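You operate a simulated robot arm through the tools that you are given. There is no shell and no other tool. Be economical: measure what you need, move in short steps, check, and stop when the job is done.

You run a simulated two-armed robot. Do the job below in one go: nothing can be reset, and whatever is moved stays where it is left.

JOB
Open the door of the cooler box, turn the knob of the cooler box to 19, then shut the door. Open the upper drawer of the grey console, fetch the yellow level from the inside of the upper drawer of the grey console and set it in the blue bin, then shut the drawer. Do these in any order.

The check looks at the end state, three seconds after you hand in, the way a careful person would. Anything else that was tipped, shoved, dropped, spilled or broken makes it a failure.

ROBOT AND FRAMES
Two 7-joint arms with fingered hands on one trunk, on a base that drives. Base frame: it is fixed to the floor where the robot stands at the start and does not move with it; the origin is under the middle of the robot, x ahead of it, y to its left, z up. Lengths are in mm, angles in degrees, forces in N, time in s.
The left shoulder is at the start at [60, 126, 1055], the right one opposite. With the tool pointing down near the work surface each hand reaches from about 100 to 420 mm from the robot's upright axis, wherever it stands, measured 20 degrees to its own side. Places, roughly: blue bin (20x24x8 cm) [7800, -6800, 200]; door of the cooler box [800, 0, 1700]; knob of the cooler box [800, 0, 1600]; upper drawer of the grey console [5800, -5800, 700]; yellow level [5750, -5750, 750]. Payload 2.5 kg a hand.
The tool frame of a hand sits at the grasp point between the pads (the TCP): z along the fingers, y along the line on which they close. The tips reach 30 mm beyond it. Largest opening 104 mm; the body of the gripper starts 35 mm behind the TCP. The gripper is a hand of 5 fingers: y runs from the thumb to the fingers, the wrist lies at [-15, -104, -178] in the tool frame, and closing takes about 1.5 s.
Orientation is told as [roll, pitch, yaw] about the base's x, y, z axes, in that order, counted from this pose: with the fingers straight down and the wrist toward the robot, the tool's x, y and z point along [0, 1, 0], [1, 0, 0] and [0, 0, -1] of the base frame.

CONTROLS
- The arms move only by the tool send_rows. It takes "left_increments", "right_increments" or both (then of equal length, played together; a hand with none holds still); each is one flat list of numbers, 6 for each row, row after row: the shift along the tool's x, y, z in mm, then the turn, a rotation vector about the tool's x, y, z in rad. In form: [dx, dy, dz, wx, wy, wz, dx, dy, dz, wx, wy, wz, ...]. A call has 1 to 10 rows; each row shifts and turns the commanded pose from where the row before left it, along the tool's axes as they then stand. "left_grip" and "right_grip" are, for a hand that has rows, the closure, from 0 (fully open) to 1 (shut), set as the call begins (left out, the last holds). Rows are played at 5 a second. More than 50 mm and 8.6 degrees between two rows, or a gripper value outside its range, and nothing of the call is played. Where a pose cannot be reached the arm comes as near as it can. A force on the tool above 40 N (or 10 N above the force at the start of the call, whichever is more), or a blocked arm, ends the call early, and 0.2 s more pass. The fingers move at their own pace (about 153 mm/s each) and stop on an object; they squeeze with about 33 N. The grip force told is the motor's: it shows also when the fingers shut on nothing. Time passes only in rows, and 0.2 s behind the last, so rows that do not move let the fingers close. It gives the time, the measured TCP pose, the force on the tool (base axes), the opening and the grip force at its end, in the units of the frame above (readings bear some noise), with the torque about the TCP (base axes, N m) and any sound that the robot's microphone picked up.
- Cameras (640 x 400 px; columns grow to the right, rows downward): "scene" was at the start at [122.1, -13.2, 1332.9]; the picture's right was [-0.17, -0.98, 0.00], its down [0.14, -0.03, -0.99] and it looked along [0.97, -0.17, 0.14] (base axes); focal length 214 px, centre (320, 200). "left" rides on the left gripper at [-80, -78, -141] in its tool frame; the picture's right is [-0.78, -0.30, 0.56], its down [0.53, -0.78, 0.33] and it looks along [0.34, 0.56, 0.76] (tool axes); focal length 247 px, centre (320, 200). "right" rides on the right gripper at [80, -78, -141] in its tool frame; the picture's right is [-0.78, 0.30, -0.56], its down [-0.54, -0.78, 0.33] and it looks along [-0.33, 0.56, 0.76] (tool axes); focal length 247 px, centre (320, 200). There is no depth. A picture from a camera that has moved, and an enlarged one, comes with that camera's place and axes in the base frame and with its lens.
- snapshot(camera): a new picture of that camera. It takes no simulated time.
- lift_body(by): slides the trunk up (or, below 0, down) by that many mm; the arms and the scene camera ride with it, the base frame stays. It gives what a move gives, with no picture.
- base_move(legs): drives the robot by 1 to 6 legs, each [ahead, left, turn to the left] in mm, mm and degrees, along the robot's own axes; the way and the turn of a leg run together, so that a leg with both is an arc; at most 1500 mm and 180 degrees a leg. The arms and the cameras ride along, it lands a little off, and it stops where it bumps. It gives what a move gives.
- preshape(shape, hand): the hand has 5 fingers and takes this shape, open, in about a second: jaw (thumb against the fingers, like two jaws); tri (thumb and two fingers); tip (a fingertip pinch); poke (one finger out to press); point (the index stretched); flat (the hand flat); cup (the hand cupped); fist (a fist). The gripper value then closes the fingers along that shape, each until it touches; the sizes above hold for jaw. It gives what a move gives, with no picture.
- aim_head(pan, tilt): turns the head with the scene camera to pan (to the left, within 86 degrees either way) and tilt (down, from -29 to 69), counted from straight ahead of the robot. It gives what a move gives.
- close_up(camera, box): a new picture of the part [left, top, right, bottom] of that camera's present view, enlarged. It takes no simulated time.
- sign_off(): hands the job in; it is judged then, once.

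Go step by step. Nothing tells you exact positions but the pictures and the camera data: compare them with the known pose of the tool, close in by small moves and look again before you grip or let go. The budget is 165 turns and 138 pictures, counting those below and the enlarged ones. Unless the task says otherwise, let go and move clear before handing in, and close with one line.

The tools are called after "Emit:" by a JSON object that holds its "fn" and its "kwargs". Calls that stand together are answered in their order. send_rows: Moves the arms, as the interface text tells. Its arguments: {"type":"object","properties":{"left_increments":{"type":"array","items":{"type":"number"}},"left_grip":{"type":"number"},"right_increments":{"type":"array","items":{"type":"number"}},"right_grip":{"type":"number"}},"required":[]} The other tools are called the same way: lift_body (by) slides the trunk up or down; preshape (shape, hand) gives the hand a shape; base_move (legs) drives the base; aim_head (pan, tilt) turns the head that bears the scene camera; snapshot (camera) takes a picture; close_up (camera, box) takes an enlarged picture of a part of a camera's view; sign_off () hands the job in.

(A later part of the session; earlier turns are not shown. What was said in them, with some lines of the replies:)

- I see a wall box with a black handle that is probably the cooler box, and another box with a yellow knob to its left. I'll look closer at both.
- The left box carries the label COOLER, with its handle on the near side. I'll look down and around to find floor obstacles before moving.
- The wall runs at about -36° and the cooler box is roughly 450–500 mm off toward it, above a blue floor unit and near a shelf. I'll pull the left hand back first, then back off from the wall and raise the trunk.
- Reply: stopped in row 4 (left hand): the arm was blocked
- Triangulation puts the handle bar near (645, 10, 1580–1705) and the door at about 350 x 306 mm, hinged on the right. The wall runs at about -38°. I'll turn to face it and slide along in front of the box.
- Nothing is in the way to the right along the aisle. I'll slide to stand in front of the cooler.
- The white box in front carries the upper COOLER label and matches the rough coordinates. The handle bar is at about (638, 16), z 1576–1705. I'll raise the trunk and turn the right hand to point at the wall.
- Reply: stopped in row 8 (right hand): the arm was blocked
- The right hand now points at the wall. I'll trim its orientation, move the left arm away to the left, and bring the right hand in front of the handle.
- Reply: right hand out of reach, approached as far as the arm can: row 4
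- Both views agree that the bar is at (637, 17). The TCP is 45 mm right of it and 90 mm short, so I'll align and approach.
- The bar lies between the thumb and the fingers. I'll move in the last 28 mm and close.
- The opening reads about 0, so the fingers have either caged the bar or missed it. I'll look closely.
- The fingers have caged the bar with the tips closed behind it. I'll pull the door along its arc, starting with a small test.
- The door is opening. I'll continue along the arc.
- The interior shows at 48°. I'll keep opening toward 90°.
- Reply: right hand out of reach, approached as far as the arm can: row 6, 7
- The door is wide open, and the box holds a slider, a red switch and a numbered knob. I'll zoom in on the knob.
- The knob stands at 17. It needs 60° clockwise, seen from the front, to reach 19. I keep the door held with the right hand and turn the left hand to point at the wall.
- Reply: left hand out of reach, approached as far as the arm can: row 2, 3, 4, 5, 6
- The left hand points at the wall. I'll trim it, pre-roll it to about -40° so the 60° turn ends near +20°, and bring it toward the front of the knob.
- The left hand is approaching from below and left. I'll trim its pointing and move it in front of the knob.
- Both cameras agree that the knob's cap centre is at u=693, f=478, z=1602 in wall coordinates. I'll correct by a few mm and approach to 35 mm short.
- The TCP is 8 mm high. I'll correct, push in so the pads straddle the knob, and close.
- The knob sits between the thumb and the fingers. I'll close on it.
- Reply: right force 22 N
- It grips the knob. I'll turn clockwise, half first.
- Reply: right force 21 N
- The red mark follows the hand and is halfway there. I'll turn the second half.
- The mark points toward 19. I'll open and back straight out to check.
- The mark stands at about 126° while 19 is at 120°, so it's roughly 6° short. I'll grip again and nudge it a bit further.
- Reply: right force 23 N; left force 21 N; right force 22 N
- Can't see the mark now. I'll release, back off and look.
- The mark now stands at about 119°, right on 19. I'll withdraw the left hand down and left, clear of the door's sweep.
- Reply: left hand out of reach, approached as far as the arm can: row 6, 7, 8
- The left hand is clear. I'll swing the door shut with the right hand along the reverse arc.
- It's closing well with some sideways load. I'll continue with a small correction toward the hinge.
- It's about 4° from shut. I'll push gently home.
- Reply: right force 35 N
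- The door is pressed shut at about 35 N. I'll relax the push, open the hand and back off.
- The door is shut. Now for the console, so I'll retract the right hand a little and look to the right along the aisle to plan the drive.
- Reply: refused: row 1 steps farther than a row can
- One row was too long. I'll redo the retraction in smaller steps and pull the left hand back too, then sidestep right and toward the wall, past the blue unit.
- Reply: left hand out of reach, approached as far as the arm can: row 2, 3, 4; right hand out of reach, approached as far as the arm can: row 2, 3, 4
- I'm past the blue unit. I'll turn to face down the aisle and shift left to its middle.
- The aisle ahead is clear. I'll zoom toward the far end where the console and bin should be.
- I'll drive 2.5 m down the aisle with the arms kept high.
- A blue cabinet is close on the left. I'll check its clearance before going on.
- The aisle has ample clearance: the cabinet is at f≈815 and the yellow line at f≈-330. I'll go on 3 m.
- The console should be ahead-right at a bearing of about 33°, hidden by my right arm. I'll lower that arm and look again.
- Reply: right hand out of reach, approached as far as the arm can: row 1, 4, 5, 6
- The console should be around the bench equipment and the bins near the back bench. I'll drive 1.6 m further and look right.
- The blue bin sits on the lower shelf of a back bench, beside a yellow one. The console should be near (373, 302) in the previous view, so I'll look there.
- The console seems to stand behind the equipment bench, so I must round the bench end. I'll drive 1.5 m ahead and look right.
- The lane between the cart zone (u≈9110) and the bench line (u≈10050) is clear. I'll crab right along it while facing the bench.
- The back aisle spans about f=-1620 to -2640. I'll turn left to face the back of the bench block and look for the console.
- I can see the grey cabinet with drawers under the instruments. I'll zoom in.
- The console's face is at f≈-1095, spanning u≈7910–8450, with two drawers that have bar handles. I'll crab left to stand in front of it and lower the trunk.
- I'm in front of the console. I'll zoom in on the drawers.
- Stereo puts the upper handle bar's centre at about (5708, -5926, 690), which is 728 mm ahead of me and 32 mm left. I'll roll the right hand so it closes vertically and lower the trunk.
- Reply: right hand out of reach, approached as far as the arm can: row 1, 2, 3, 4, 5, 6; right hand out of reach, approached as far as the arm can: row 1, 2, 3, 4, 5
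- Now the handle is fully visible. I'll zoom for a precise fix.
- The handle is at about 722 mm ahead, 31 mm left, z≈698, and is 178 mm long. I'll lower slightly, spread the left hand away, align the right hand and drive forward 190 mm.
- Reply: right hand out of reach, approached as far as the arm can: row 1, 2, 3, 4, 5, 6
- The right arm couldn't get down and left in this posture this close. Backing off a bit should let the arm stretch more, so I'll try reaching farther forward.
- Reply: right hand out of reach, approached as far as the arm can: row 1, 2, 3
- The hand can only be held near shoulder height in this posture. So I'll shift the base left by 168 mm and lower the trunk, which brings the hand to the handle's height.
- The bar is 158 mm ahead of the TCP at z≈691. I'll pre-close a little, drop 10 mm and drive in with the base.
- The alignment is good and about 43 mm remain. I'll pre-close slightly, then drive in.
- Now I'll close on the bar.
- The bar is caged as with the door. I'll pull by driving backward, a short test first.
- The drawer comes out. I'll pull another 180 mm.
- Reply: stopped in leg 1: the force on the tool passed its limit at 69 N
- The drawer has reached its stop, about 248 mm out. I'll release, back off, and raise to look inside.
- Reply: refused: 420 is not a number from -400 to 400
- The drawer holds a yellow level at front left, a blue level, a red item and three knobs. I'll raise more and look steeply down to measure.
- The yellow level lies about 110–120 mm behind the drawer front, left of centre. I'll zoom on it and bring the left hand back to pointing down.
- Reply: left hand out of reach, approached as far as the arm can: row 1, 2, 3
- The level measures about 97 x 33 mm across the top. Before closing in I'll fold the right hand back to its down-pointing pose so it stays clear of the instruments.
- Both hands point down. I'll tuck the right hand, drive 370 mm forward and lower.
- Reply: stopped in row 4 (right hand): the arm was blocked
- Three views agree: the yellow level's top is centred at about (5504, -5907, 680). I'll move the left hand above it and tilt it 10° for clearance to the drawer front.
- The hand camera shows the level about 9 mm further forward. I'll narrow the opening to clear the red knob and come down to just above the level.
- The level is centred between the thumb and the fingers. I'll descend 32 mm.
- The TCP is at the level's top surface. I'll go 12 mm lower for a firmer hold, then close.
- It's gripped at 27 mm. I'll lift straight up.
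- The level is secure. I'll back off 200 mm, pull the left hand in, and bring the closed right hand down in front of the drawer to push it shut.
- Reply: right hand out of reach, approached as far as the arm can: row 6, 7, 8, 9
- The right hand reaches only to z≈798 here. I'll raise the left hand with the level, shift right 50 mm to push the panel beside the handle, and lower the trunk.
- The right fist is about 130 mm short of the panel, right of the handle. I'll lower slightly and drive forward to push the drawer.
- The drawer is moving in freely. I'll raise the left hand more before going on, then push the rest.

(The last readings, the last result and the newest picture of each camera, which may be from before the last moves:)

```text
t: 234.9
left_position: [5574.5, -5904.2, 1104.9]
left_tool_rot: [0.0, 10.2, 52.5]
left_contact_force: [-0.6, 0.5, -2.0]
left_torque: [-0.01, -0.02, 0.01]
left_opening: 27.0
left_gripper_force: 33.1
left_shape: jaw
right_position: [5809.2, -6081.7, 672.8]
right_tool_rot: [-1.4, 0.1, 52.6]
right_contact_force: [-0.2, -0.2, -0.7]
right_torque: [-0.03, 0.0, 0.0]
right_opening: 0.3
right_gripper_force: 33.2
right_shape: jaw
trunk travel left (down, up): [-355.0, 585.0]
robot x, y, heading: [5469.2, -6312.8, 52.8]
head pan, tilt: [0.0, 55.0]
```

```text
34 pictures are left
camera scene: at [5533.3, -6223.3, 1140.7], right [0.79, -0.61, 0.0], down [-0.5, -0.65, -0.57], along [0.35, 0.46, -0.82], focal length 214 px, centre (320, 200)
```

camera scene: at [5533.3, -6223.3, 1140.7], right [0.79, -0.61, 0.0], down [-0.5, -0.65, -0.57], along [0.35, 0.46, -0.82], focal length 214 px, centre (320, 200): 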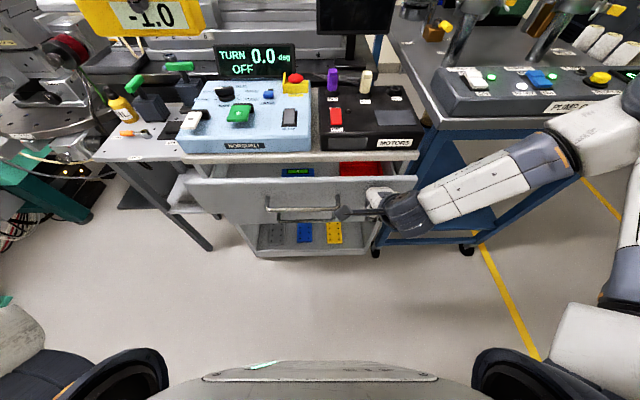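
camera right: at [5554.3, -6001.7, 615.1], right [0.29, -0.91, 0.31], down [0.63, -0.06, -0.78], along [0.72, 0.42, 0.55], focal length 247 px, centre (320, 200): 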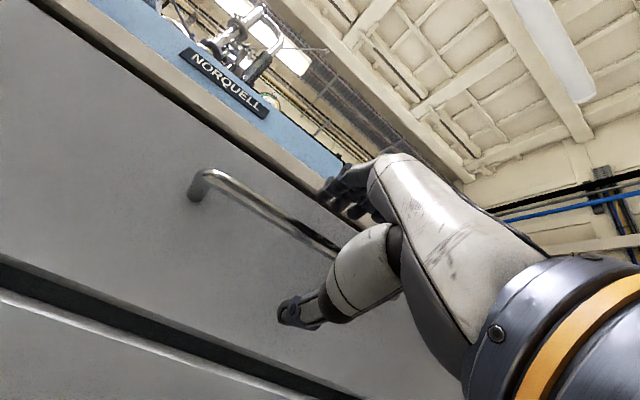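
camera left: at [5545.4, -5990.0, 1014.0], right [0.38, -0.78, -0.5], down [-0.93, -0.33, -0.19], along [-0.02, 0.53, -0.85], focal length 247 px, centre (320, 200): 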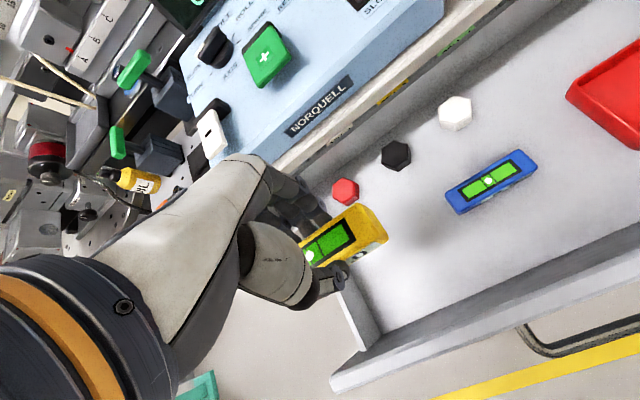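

About 80 mm remain. I'll push it home gently.

Emit:
{"fn": "base_move", "kwargs": {"legs": [[60, 0, 0]]}}

Emit:
{"fn": "base_move", "kwargs": {"legs": [[25, 0, 0]]}}

Emit:
{"fn": "snapshot", "kwargs": {"camera": "scene"}}

```text
t: 235.9
left_position: [5609.7, -5857.9, 1104.5]
left_tool_rot: [0.0, 10.2, 52.5]
left_contact_force: [-0.4, 0.1, -1.7]
left_torque: [0.03, -0.01, -0.03]
left_opening: 26.7
left_gripper_force: 32.9
left_shape: jaw
right_position: [5844.9, -6035.2, 673.6]
right_tool_rot: [-1.4, 0.2, 52.5]
right_contact_force: [-0.3, -0.9, 1.1]
right_torque: [0.03, 0.01, -0.02]
right_opening: 0.0
right_gripper_force: 33.1
right_shape: jaw
trunk travel left (down, up): [-355.0, 585.0]
robot x, y, heading: [5501.5, -6266.8, 52.7]
head pan, tilt: [0.0, 55.0]
```

```text
t: 236.7
left_position: [5618.4, -5844.8, 1104.0]
left_tool_rot: [0.1, 10.2, 52.5]
left_contact_force: [-0.1, -0.1, -1.6]
left_torque: [-0.02, -0.03, 0.0]
left_opening: 26.6
left_gripper_force: 33.1
left_shape: jaw
right_position: [5845.7, -6032.2, 669.7]
right_tool_rot: [-1.2, 1.7, 52.9]
right_contact_force: [-0.9, -2.8, 0.4]
right_torque: [0.16, -0.07, -0.03]
right_opening: 0.0
right_gripper_force: 32.8
right_shape: jaw
trunk travel left (down, up): [-355.0, 585.0]
robot x, y, heading: [5511.5, -6254.5, 52.4]
head pan, tilt: [0.0, 55.0]
stopped in leg 1: the force on the tool passed its limit at 61 N (the readings are from after the stop); the commanded pose is now the measured one
```

```text
33 pictures are left
camera scene: at [5578.0, -6165.0, 1140.7], right [0.79, -0.61, 0.0], down [-0.5, -0.65, -0.57], along [0.35, 0.46, -0.82], focal length 214 px, centre (320, 200)
```

scene: 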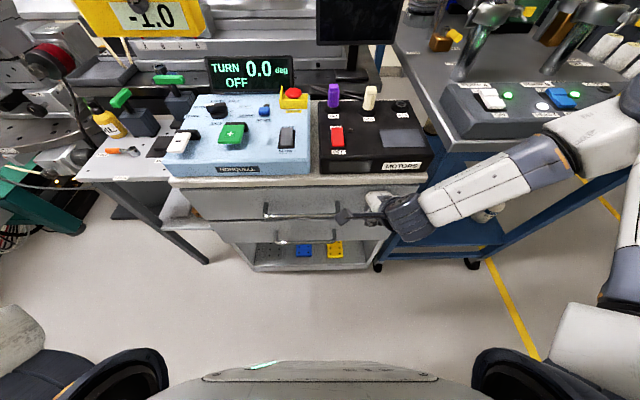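

It hit a firm stop and the drawer looks shut. I'll back off and check.

Emit:
{"fn": "base_move", "kwargs": {"legs": [[-350, 0, 0]]}}

Emit:
{"fn": "close_up", "kwargs": {"camera": "scene", "box": [200, 60, 440, 240]}}

```text
t: 239.0
left_position: [5406.9, -6122.1, 1104.0]
left_tool_rot: [0.1, 10.2, 52.6]
left_contact_force: [1.0, 0.3, -1.9]
left_torque: [-0.03, 0.0, 0.01]
left_opening: 26.9
left_gripper_force: 33.1
left_shape: jaw
right_position: [5635.4, -6307.5, 670.0]
right_tool_rot: [-1.2, 1.6, 53.0]
right_contact_force: [-0.2, 0.5, -0.2]
right_torque: [-0.03, 0.02, 0.01]
right_opening: 0.0
right_gripper_force: 33.5
right_shape: jaw
trunk travel left (down, up): [-355.0, 585.0]
robot x, y, heading: [5302.3, -6532.1, 52.8]
head pan, tilt: [0.0, 55.0]
```

```text
2.22 times, centred on (320, 150) of scene
camera zoom: at [5367.1, -6441.0, 1140.7], right [0.8, -0.61, 0.0], down [-0.5, -0.65, -0.57], along [0.35, 0.46, -0.82], focal length 477 px, centre (320, 311)
```

zoom: 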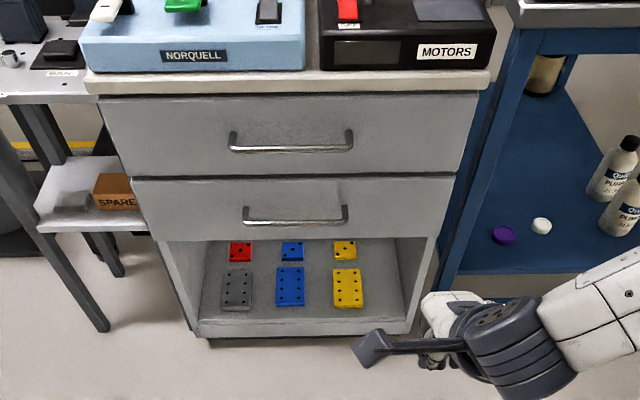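

The drawer is shut and its neighbours look undisturbed. I'll raise the trunk and drive to the bench with the blue bin, level in hand.

Emit:
{"fn": "lift_body", "kwargs": {"by": 300}}

Emit:
{"fn": "base_move", "kwargs": {"legs": [[-40, -700, 0], [0, -660, 0], [0, 0, -45], [0, 0, -45]]}}

Emit:
{"fn": "aim_head", "kwargs": {"pan": 30, "tilt": 30}}

Emit:
{"fn": "snapshot", "kwargs": {"camera": "scene"}}

```text
t: 242.0
left_position: [5407.9, -6121.2, 1403.6]
left_tool_rot: [0.1, 10.2, 52.6]
left_contact_force: [0.0, 1.1, -1.0]
left_torque: [0.01, -0.02, -0.02]
left_opening: 26.8
left_gripper_force: 32.6
left_shape: jaw
right_position: [5635.0, -6307.8, 969.1]
right_tool_rot: [-1.2, 1.8, 52.9]
right_contact_force: [-0.1, 0.0, -0.2]
right_torque: [-0.01, 0.0, -0.02]
right_opening: 0.0
right_gripper_force: 33.1
right_shape: jaw
trunk travel left (down, up): [-655.0, 285.0]
robot x, y, heading: [5300.0, -6533.9, 52.4]
head pan, tilt: [0.0, 55.0]
```

```text
t: 253.2
left_position: [6763.9, -7486.2, 1404.1]
left_tool_rot: [0.2, 10.4, -37.4]
left_contact_force: [0.4, -1.0, -2.0]
left_torque: [-0.05, 0.01, 0.0]
left_opening: 26.4
left_gripper_force: 33.2
left_shape: jaw
right_position: [6578.2, -7715.2, 969.3]
right_tool_rot: [-1.2, 1.7, -37.1]
right_contact_force: [0.1, 0.0, 0.3]
right_torque: [0.01, 0.02, -0.01]
right_opening: 0.0
right_gripper_force: 33.5
right_shape: jaw
trunk travel left (down, up): [-655.0, 285.0]
robot x, y, heading: [6350.7, -7384.0, -37.2]
head pan, tilt: [0.0, 55.0]
```

```text
t: 254.1
left_position: [6762.9, -7487.3, 1404.3]
left_tool_rot: [0.1, 10.3, -37.4]
left_contact_force: [-0.3, 0.0, -1.2]
left_torque: [-0.04, -0.04, 0.01]
left_opening: 26.5
left_gripper_force: 32.7
left_shape: jaw
right_position: [6579.1, -7713.6, 969.5]
right_tool_rot: [-1.2, 1.6, -37.0]
right_contact_force: [0.1, -0.2, -0.7]
right_torque: [-0.01, 0.03, 0.01]
right_opening: 0.0
right_gripper_force: 32.6
right_shape: jaw
trunk travel left (down, up): [-655.0, 285.0]
robot x, y, heading: [6351.3, -7378.8, -37.2]
head pan, tilt: [30.0, 30.0]
```

```text
31 pictures are left
camera scene: at [6472.2, -7414.7, 1476.7], right [-0.13, -0.99, 0.0], down [-0.5, 0.06, -0.87], along [0.86, -0.11, -0.5], focal length 214 px, centre (320, 200)
```

scene: 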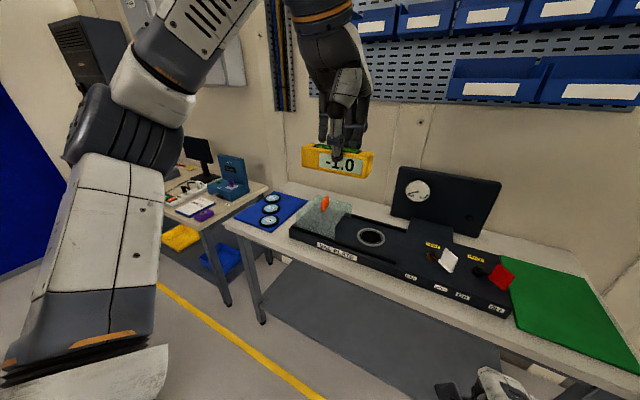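

The blue bin is at about (7780, -6815, 240) on a lower shelf under the bench top. I'll crab along the bench until it's ahead-left of me, then lower the trunk.

Emit:
{"fn": "base_move", "kwargs": {"legs": [[0, 600, 0], [0, 560, 0]]}}

Emit:
{"fn": "lift_body", "kwargs": {"by": -400}}

Emit:
{"fn": "aim_head", "kwargs": {"pan": 15, "tilt": 35}}

Emit:
{"fn": "snapshot", "kwargs": {"camera": "scene"}}

```text
t: 260.3
left_position: [7464.5, -6570.6, 1404.2]
left_tool_rot: [0.1, 10.2, -37.4]
left_contact_force: [0.1, -0.4, -1.8]
left_torque: [0.0, 0.02, 0.02]
left_opening: 26.5
left_gripper_force: 33.0
left_shape: jaw
right_position: [7278.0, -6796.8, 969.4]
right_tool_rot: [-1.2, 1.7, -37.0]
right_contact_force: [0.6, 0.0, 0.0]
right_torque: [0.0, 0.02, 0.03]
right_opening: 0.0
right_gripper_force: 33.4
right_shape: jaw
trunk travel left (down, up): [-655.0, 285.0]
robot x, y, heading: [7051.9, -6464.2, -37.4]
head pan, tilt: [30.0, 30.0]
```

```text
t: 264.1
left_position: [7463.6, -6570.3, 1004.4]
left_tool_rot: [0.1, 10.2, -37.5]
left_contact_force: [-0.5, -0.5, -0.4]
left_torque: [0.0, -0.01, -0.01]
left_opening: 26.1
left_gripper_force: 32.8
left_shape: jaw
right_position: [7278.4, -6797.7, 569.5]
right_tool_rot: [-1.2, 1.8, -37.2]
right_contact_force: [-1.1, -0.9, 0.4]
right_torque: [-0.02, -0.02, 0.0]
right_opening: 0.1
right_gripper_force: 33.2
right_shape: jaw
trunk travel left (down, up): [-255.0, 685.0]
robot x, y, heading: [7053.9, -6462.3, -37.5]
head pan, tilt: [30.0, 30.0]
```

```text
t: 264.9
left_position: [7463.1, -6568.8, 1004.0]
left_tool_rot: [0.1, 10.3, -37.5]
left_contact_force: [-0.5, 0.1, -1.6]
left_torque: [0.01, -0.01, 0.01]
left_opening: 26.1
left_gripper_force: 33.0
left_shape: jaw
right_position: [7278.1, -6797.7, 569.4]
right_tool_rot: [-1.3, 1.7, -37.1]
right_contact_force: [0.6, 0.9, -0.1]
right_torque: [-0.03, 0.04, -0.05]
right_opening: 0.1
right_gripper_force: 32.7
right_shape: jaw
trunk travel left (down, up): [-255.0, 685.0]
robot x, y, heading: [7057.0, -6460.5, -37.3]
head pan, tilt: [15.0, 35.0]
```

```text
30 pictures are left
camera scene: at [7164.9, -6519.1, 1069.0], right [-0.38, -0.92, 0.0], down [-0.53, 0.22, -0.82], along [0.76, -0.31, -0.57], focal length 214 px, centre (320, 200)
```

scene: 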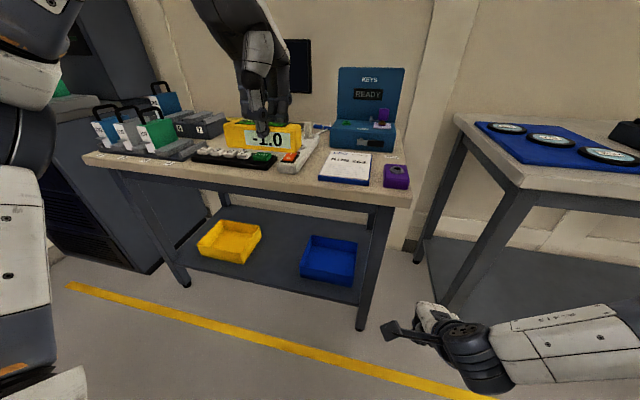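

The blue bin is clear, near the right end of the lower shelf, with its centre at about (7777, -6819) and rim z≈240. I'll level the left hand, lower the trunk fully and lower the hand in front of the bench.

Emit:
{"fn": "lift_body", "kwargs": {"by": -250}}

Emit:
{"fn": "send_rows", "kwargs": {"left_increments": [0, 0, 0, -0.0873, 0, 0, 0, 0, 0, -0.0873, 0, 0, 0, 0, 40, 0, 0, 0, 0, 0, 40, 0, 0, 0, 0, 0, 40, 0, 0, 0, 0, 0, 40, 0, 0, 0, 0, 0, 40, 0, 0, 0, 0, 0, 40, 0, 0, 0, 0, 0, 40, 0, 0, 0, 0, 0, 40, 0, 0, 0]}}

Emit:
{"fn": "snapshot", "kwargs": {"camera": "scene"}}

```text
t: 267.5
left_position: [7463.5, -6569.7, 754.2]
left_tool_rot: [0.0, 10.3, -37.5]
left_contact_force: [-0.4, -0.4, -1.3]
left_torque: [-0.01, -0.02, 0.02]
left_opening: 26.9
left_gripper_force: 32.8
left_shape: jaw
right_position: [7278.6, -6797.9, 319.9]
right_tool_rot: [-1.3, 1.6, -37.1]
right_contact_force: [-0.4, 1.1, 1.1]
right_torque: [0.04, -0.01, 0.0]
right_opening: 0.2
right_gripper_force: 33.1
right_shape: jaw
trunk travel left (down, up): [-5.0, 935.0]
robot x, y, heading: [7052.4, -6461.1, -37.7]
head pan, tilt: [15.0, 35.0]
```

```text
t: 269.7
left_position: [7462.3, -6567.7, 432.9]
left_tool_rot: [0.1, 0.2, -37.5]
left_contact_force: [0.3, -0.6, -1.5]
left_torque: [0.0, 0.01, 0.01]
left_opening: 26.2
left_gripper_force: 33.0
left_shape: jaw
right_position: [7278.7, -6796.5, 320.4]
right_tool_rot: [-1.2, 1.7, -37.1]
right_contact_force: [0.2, 0.3, -0.4]
right_torque: [0.03, 0.04, 0.01]
right_opening: 0.0
right_gripper_force: 33.1
right_shape: jaw
trunk travel left (down, up): [-5.0, 935.0]
robot x, y, heading: [7052.3, -6465.4, -37.4]
head pan, tilt: [15.0, 35.0]
```

```text
29 pictures are left
camera scene: at [7164.8, -6519.2, 819.0], right [-0.38, -0.92, 0.0], down [-0.53, 0.22, -0.82], along [0.76, -0.31, -0.57], focal length 214 px, centre (320, 200)
```

scene: 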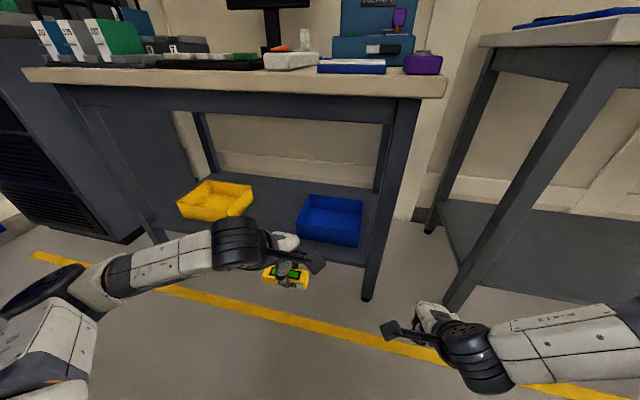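

The apron's underside is at z≈691. I'll lower the hand to about 325 before going underneath.

Emit:
{"fn": "send_rows", "kwargs": {"left_increments": [0, 0, 36, 0, 0, 0, 0, 0, 36, 0, 0, 0, 0, 0, 36, 0, 0, 0, 0, 0, 0, 0, 0, 0]}}

Emit:
{"fn": "base_move", "kwargs": {"legs": [[120, 0, 0]]}}

Emit:
{"fn": "snapshot", "kwargs": {"camera": "scene"}}

Emit:
{"fn": "snapshot", "kwargs": {"camera": "left"}}

```text
t: 270.7
left_position: [7462.8, -6568.4, 326.7]
left_tool_rot: [0.2, 0.2, -37.5]
left_contact_force: [0.3, -0.3, -2.7]
left_torque: [-0.02, 0.0, 0.0]
left_opening: 26.5
left_gripper_force: 32.9
left_shape: jaw
right_position: [7278.3, -6796.9, 320.1]
right_tool_rot: [-1.2, 1.7, -37.0]
right_contact_force: [0.3, -0.3, -0.3]
right_torque: [0.0, 0.01, 0.0]
right_opening: 0.0
right_gripper_force: 33.0
right_shape: jaw
trunk travel left (down, up): [-5.0, 935.0]
robot x, y, heading: [7053.2, -6462.9, -37.5]
head pan, tilt: [15.0, 35.0]
```

```text
t: 271.9
left_position: [7556.6, -6640.6, 327.6]
left_tool_rot: [0.2, 0.2, -37.6]
left_contact_force: [-0.1, 0.1, -1.7]
left_torque: [-0.02, -0.02, 0.0]
left_opening: 26.4
left_gripper_force: 33.1
left_shape: jaw
right_position: [7372.1, -6869.4, 320.1]
right_tool_rot: [-1.3, 1.7, -37.3]
right_contact_force: [-0.2, -0.3, 0.3]
right_torque: [0.0, -0.01, -0.02]
right_opening: 0.0
right_gripper_force: 32.8
right_shape: jaw
trunk travel left (down, up): [-5.0, 935.0]
robot x, y, heading: [7144.2, -6536.3, -37.4]
head pan, tilt: [15.0, 35.0]
```

```text
28 pictures are left
camera scene: at [7258.7, -6591.0, 818.9], right [-0.38, -0.92, 0.0], down [-0.53, 0.22, -0.82], along [0.76, -0.31, -0.57], focal length 214 px, centre (320, 200)
```

scene: 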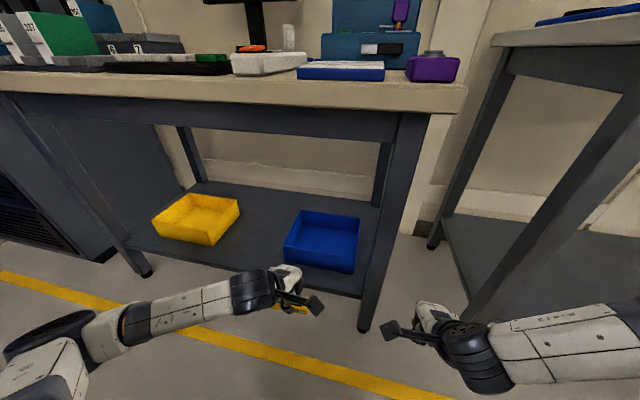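

```text
27 pictures are left
camera left: at [7447.0, -6657.6, 468.0], right [-0.71, -0.43, -0.56], down [-0.29, 0.9, -0.33], along [0.64, -0.07, -0.76], focal length 247 px, centre (320, 200)
```

left: 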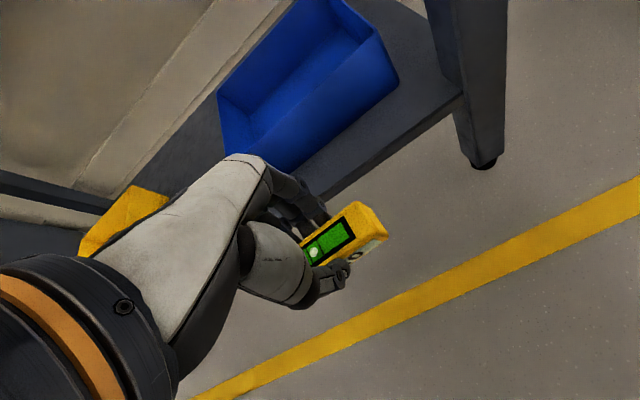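

I'll zoom on the bin to fix its rim.

Emit:
{"fn": "close_up", "kwargs": {"camera": "scene", "box": [260, 190, 400, 300]}}

Emit:
{"fn": "close_up", "kwargs": {"camera": "left", "box": [180, 0, 480, 200]}}

```text
3.64 times, centred on (330, 245) of scene
camera zoom: at [7258.7, -6591.0, 818.9], right [-0.38, -0.92, 0.0], down [-0.53, 0.22, -0.82], along [0.76, -0.31, -0.57], focal length 780 px, centre (284, 36)
```

zoom: 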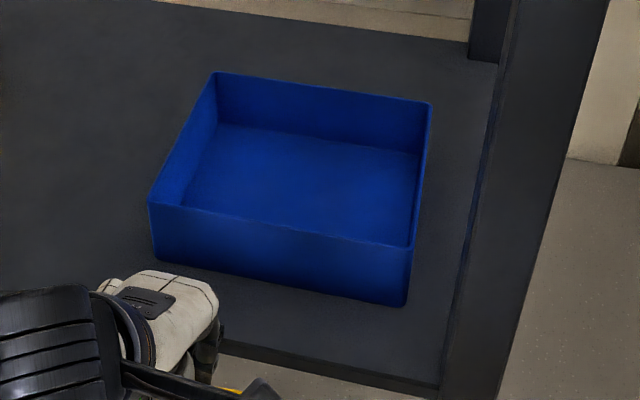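

```text
2.00 times, centred on (330, 100) of left
camera zoom: at [7447.0, -6657.6, 468.0], right [-0.71, -0.43, -0.56], down [-0.29, 0.9, -0.33], along [0.64, -0.07, -0.76], focal length 494 px, centre (300, 400)
```

zoom: 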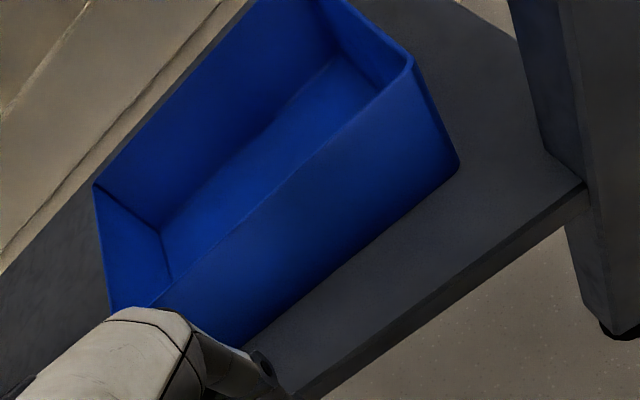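

The bin rim is at z≈288, with its centre at (7774, -6821). I'll raise the hand a bit, drive 130 mm in, and then reach over the rim.

Emit:
{"fn": "send_rows", "kwargs": {"left_increments": [-5, 0, -15, 0, 0, 0, -5, 0, -17, 0, 0, 0, 0, 0, 0, 0, 0, 0]}}

Emit:
{"fn": "base_move", "kwargs": {"legs": [[130, 0, 0]]}}

Emit:
{"fn": "send_rows", "kwargs": {"left_increments": [0, 25, 0, 0, 0, 0, 0, 25, 0, 0, 0, 0, 0, 25, 0, 0, 0, 0, 0, 0, 0, 0, 0, 0]}}

Emit:
{"fn": "snapshot", "kwargs": {"camera": "scene"}}

Emit:
{"fn": "snapshot", "kwargs": {"camera": "left"}}

```text
t: 272.7
left_position: [7549.7, -6647.6, 358.3]
left_tool_rot: [0.1, 0.4, -37.5]
left_contact_force: [0.8, -0.2, -1.7]
left_torque: [-0.03, 0.03, 0.02]
left_opening: 26.3
left_gripper_force: 32.9
left_shape: jaw
right_position: [7371.6, -6869.3, 320.0]
right_tool_rot: [-1.1, 1.7, -37.3]
right_contact_force: [0.2, 0.6, 0.6]
right_torque: [0.0, -0.03, 0.01]
right_opening: 0.0
right_gripper_force: 33.1
right_shape: jaw
trunk travel left (down, up): [-5.0, 935.0]
robot x, y, heading: [7147.7, -6534.4, -37.1]
head pan, tilt: [15.0, 35.0]
```

```text
t: 274.0
left_position: [7654.1, -6728.0, 358.1]
left_tool_rot: [0.1, 0.2, -37.5]
left_contact_force: [0.9, -0.2, -1.7]
left_torque: [0.01, -0.01, 0.03]
left_opening: 26.3
left_gripper_force: 32.6
left_shape: jaw
right_position: [7473.9, -6947.6, 319.7]
right_tool_rot: [-1.2, 1.7, -37.2]
right_contact_force: [0.8, -1.0, -0.2]
right_torque: [0.0, -0.01, -0.03]
right_opening: 0.0
right_gripper_force: 32.9
right_shape: jaw
trunk travel left (down, up): [-5.0, 935.0]
robot x, y, heading: [7251.3, -6615.4, -37.3]
head pan, tilt: [15.0, 35.0]
```

```text
t: 275.0
left_position: [7712.2, -6772.5, 357.9]
left_tool_rot: [0.0, 0.2, -37.5]
left_contact_force: [0.1, -0.5, -1.6]
left_torque: [0.01, 0.01, 0.03]
left_opening: 26.3
left_gripper_force: 33.1
left_shape: jaw
right_position: [7475.9, -6947.9, 319.8]
right_tool_rot: [-1.2, 1.7, -37.2]
right_contact_force: [-0.8, 0.1, 0.5]
right_torque: [-0.02, -0.03, 0.0]
right_opening: 0.0
right_gripper_force: 33.0
right_shape: jaw
trunk travel left (down, up): [-5.0, 935.0]
robot x, y, heading: [7250.4, -6612.9, -37.4]
head pan, tilt: [15.0, 35.0]
```

```text
24 pictures are left
camera scene: at [7361.4, -6669.5, 818.9], right [-0.38, -0.92, 0.0], down [-0.53, 0.22, -0.82], along [0.76, -0.31, -0.57], focal length 214 px, centre (320, 200)
```

scene: 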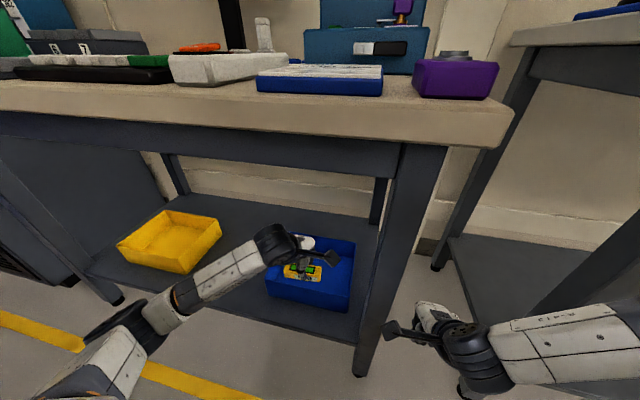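

```text
23 pictures are left
camera left: at [7602.8, -6789.9, 499.0], right [-0.71, -0.43, -0.56], down [-0.29, 0.9, -0.33], along [0.64, -0.07, -0.76], focal length 247 px, centre (320, 200)
```

left: 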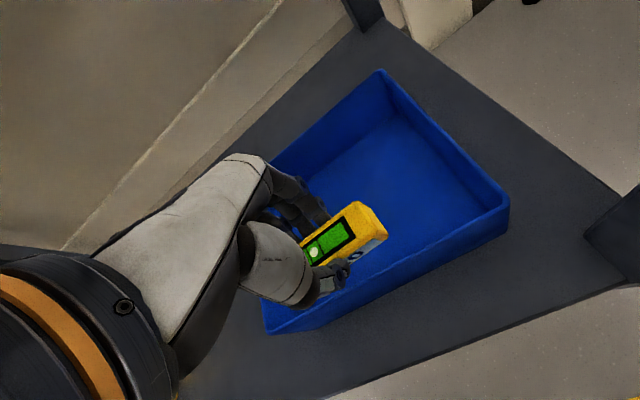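

The hand is over the bin's front. I'll move 75 mm further in, then lower.

Emit:
{"fn": "send_rows", "kwargs": {"left_increments": [0, 25, 0, 0, 0, 0, 0, 25, 0, 0, 0, 0, 0, 25, 0, 0, 0, 0, 0, 0, 25, 0, 0, 0, 0, 0, 25, 0, 0, 0, 0, 0, 0, 0, 0, 0]}}

Emit:
{"fn": "snapshot", "kwargs": {"camera": "left"}}

Emit:
{"fn": "close_up", "kwargs": {"camera": "scene", "box": [200, 180, 400, 330]}}

```text
t: 276.4
left_position: [7773.1, -6818.8, 307.0]
left_tool_rot: [0.0, 0.2, -37.5]
left_contact_force: [0.3, -0.5, -1.0]
left_torque: [0.0, 0.03, 0.0]
left_opening: 26.4
left_gripper_force: 32.8
left_shape: jaw
right_position: [7474.6, -6947.8, 319.4]
right_tool_rot: [-1.2, 1.7, -37.1]
right_contact_force: [-0.1, 0.7, -0.1]
right_torque: [-0.01, -0.01, 0.0]
right_opening: 0.2
right_gripper_force: 33.1
right_shape: jaw
trunk travel left (down, up): [-5.0, 935.0]
robot x, y, heading: [7246.5, -6611.6, -37.3]
head pan, tilt: [15.0, 35.0]
```

```text
22 pictures are left
camera left: at [7662.5, -6834.9, 448.0], right [-0.71, -0.43, -0.56], down [-0.29, 0.9, -0.33], along [0.64, -0.07, -0.76], focal length 247 px, centre (320, 200)
```

left: 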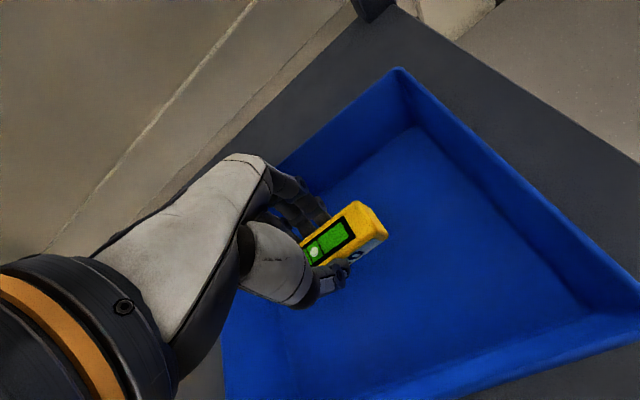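

```text
2.67 times, centred on (300, 255) of scene
camera zoom: at [7361.4, -6669.5, 818.9], right [-0.38, -0.92, 0.0], down [-0.53, 0.22, -0.82], along [0.76, -0.31, -0.57], focal length 572 px, centre (373, 53)
```

zoom: 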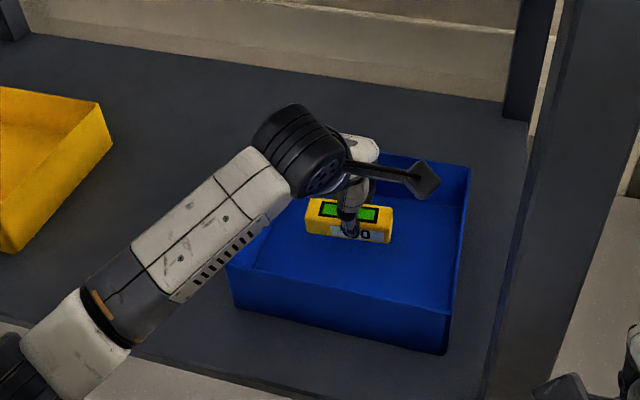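

It's centred over the bin. I'll lower it gently to the floor of the bin.

Emit:
{"fn": "send_rows", "kwargs": {"left_increments": [0, 0, 15, 0, 0, 0, 0, 0, 15, 0, 0, 0, 0, 0, 10, 0, 0, 0, 0, 0, 0, 0, 0, 0]}}

Emit:
{"fn": "send_rows", "kwargs": {"left_increments": [0, 0, 5, 0, 0, 0, 0, 0, 5, 0, 0, 0, 0, 0, 0, 0, 0, 0]}}

Emit:
{"fn": "snapshot", "kwargs": {"camera": "left"}}

```text
t: 277.4
left_position: [7773.7, -6818.5, 272.2]
left_tool_rot: [0.0, -0.2, -37.6]
left_contact_force: [-2.4, 3.2, 19.4]
left_torque: [0.25, 0.36, -0.08]
left_opening: 28.5
left_gripper_force: 33.4
left_shape: jaw
right_position: [7474.4, -6947.9, 320.0]
right_tool_rot: [-1.2, 1.6, -37.0]
right_contact_force: [1.1, -0.5, 0.0]
right_torque: [0.0, 0.03, -0.03]
right_opening: 0.0
right_gripper_force: 33.5
right_shape: jaw
trunk travel left (down, up): [-5.0, 935.0]
robot x, y, heading: [7251.1, -6614.8, -37.4]
head pan, tilt: [15.0, 35.0]
```

```text
t: 277.9
left_position: [7776.1, -6820.9, 271.6]
left_tool_rot: [-0.2, -1.1, -37.6]
left_contact_force: [-3.1, 2.6, 15.6]
left_torque: [0.21, 0.28, -0.03]
left_opening: 29.8
left_gripper_force: 32.8
left_shape: jaw
right_position: [7475.2, -6948.0, 319.6]
right_tool_rot: [-1.1, 1.6, -37.2]
right_contact_force: [0.8, 0.0, -0.3]
right_torque: [-0.03, 0.05, 0.01]
right_opening: 0.0
right_gripper_force: 32.7
right_shape: jaw
trunk travel left (down, up): [-5.0, 935.0]
robot x, y, heading: [7250.7, -6615.1, -37.5]
head pan, tilt: [15.0, 35.0]
stopped in row 2 (left hand): the force on the tool passed its limit at 42 N (the readings are from after the stop); the commanded pose is now the measured one
```

```text
20 pictures are left
camera left: at [7663.3, -6835.2, 410.5], right [-0.7, -0.44, -0.56], down [-0.28, 0.89, -0.35], along [0.65, -0.09, -0.75], focal length 247 px, centre (320, 200)
```

left: 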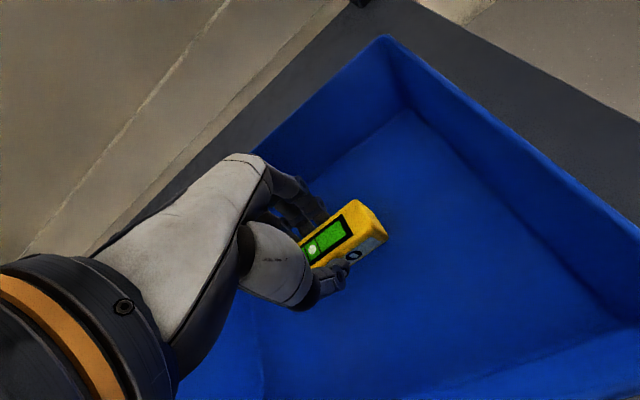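

The level rests on the bin floor. I'll open partway and rise.

Emit:
{"fn": "send_rows", "kwargs": {"left_increments": [0, 0, 0, 0, 0, 0, 0, 0, 0, 0, 0, 0, 0, 0, 0, 0, 0, 0, 0, 0, 0, 0, 0, 0], "left_grip": 0.4}}

Emit:
{"fn": "send_rows", "kwargs": {"left_increments": [0, 0, -15, 0, 0, 0, 0, 0, -25, 0, 0, 0, 0, 0, -30, 0, 0, 0, 0, 0, -25, 0, 0, 0, 0, 0, 0, 0, 0, 0]}}

Emit:
{"fn": "snapshot", "kwargs": {"camera": "left"}}

```text
t: 278.9
left_position: [7774.5, -6819.1, 267.0]
left_tool_rot: [-0.2, -0.6, -37.6]
left_contact_force: [-0.3, -0.7, 0.8]
left_torque: [0.04, 0.01, -0.03]
left_opening: 62.1
left_gripper_force: 0.0
left_shape: jaw
right_position: [7474.3, -6948.3, 319.3]
right_tool_rot: [-1.1, 1.6, -37.1]
right_contact_force: [-0.1, -0.2, 0.1]
right_torque: [-0.01, -0.01, 0.0]
right_opening: 0.1
right_gripper_force: 32.8
right_shape: jaw
trunk travel left (down, up): [-5.0, 935.0]
robot x, y, heading: [7250.8, -6612.4, -37.3]
head pan, tilt: [15.0, 35.0]
```

```text
t: 280.1
left_position: [7772.6, -6819.6, 362.6]
left_tool_rot: [-0.1, -0.6, -37.6]
left_contact_force: [-0.6, 0.8, -0.4]
left_torque: [0.04, -0.01, 0.03]
left_opening: 61.9
left_gripper_force: 0.1
left_shape: jaw
right_position: [7475.2, -6947.2, 319.7]
right_tool_rot: [-1.2, 1.5, -37.1]
right_contact_force: [0.4, 0.3, -0.1]
right_torque: [0.0, -0.01, 0.03]
right_opening: 0.0
right_gripper_force: 33.2
right_shape: jaw
trunk travel left (down, up): [-5.0, 935.0]
robot x, y, heading: [7251.1, -6612.4, -37.6]
head pan, tilt: [15.0, 35.0]
```

```text
19 pictures are left
camera left: at [7662.0, -6834.6, 502.9], right [-0.7, -0.44, -0.56], down [-0.29, 0.89, -0.34], along [0.65, -0.08, -0.76], focal length 247 px, centre (320, 200)
```

left: 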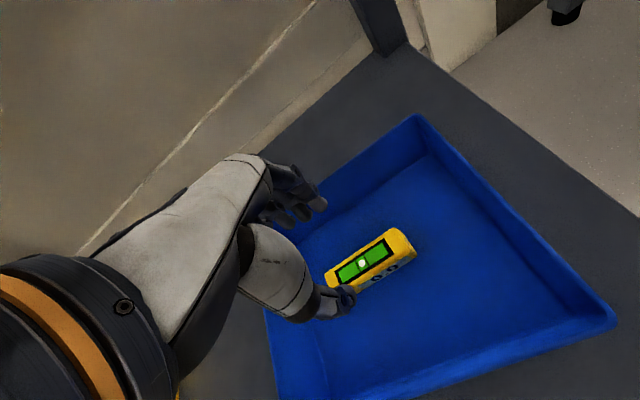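

The level stands upright in the blue bin. I'll pull the hand back out and drive clear.

Emit:
{"fn": "send_rows", "kwargs": {"left_increments": [0, -30, -3, 0, 0, 0, 0, -30, 0, 0, 0, 0, 0, -30, 0, 0, 0, 0, 0, -30, 0, 0, 0, 0, 0, -30, 0, 0, 0, 0]}}

Emit:
{"fn": "base_move", "kwargs": {"legs": [[-250, 0, 0]]}}

Emit:
{"fn": "snapshot", "kwargs": {"camera": "scene"}}

```text
t: 281.3
left_position: [7654.7, -6727.3, 362.0]
left_tool_rot: [-0.1, -0.8, -37.6]
left_contact_force: [0.8, 0.2, -0.3]
left_torque: [0.04, -0.03, -0.04]
left_opening: 62.0
left_gripper_force: 0.0
left_shape: jaw
right_position: [7474.9, -6948.0, 319.1]
right_tool_rot: [-1.3, 1.6, -37.1]
right_contact_force: [-0.4, -1.3, 0.4]
right_torque: [0.01, 0.0, -0.01]
right_opening: 0.0
right_gripper_force: 33.3
right_shape: jaw
trunk travel left (down, up): [-5.0, 935.0]
robot x, y, heading: [7250.2, -6613.7, -37.3]
head pan, tilt: [15.0, 35.0]
```

```text
t: 283.1
left_position: [7456.2, -6575.4, 363.5]
left_tool_rot: [-0.1, -0.5, -37.6]
left_contact_force: [-1.7, -1.0, -1.1]
left_torque: [0.01, 0.0, -0.01]
left_opening: 62.2
left_gripper_force: 0.1
left_shape: jaw
right_position: [7275.7, -6795.0, 320.3]
right_tool_rot: [-1.2, 1.7, -37.0]
right_contact_force: [-1.1, -0.3, -0.3]
right_torque: [0.0, 0.01, 0.02]
right_opening: 0.0
right_gripper_force: 33.0
right_shape: jaw
trunk travel left (down, up): [-5.0, 935.0]
robot x, y, heading: [7051.1, -6459.9, -37.3]
head pan, tilt: [15.0, 35.0]
```

```text
18 pictures are left
camera scene: at [7162.5, -6517.5, 819.0], right [-0.38, -0.92, 0.0], down [-0.53, 0.22, -0.82], along [0.76, -0.31, -0.57], focal length 214 px, centre (320, 200)
```

scene: 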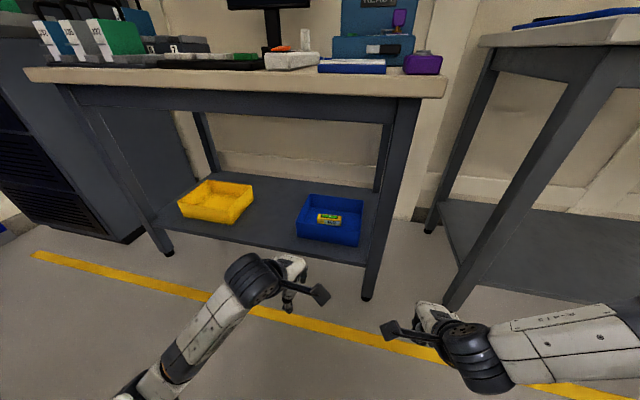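

The yellow level lies in the blue bin, the drawer is shut, the knob is at 19 and the cooler door is shut. Both hands are clear, so I'm handing in.

Emit:
{"fn": "sign_off", "kwargs": {}}

```text
The job is handed in.
```

The job is done and handed in: the cooler knob is at 19 with its door shut, and the yellow level is in the blue bin with the upper drawer shut.
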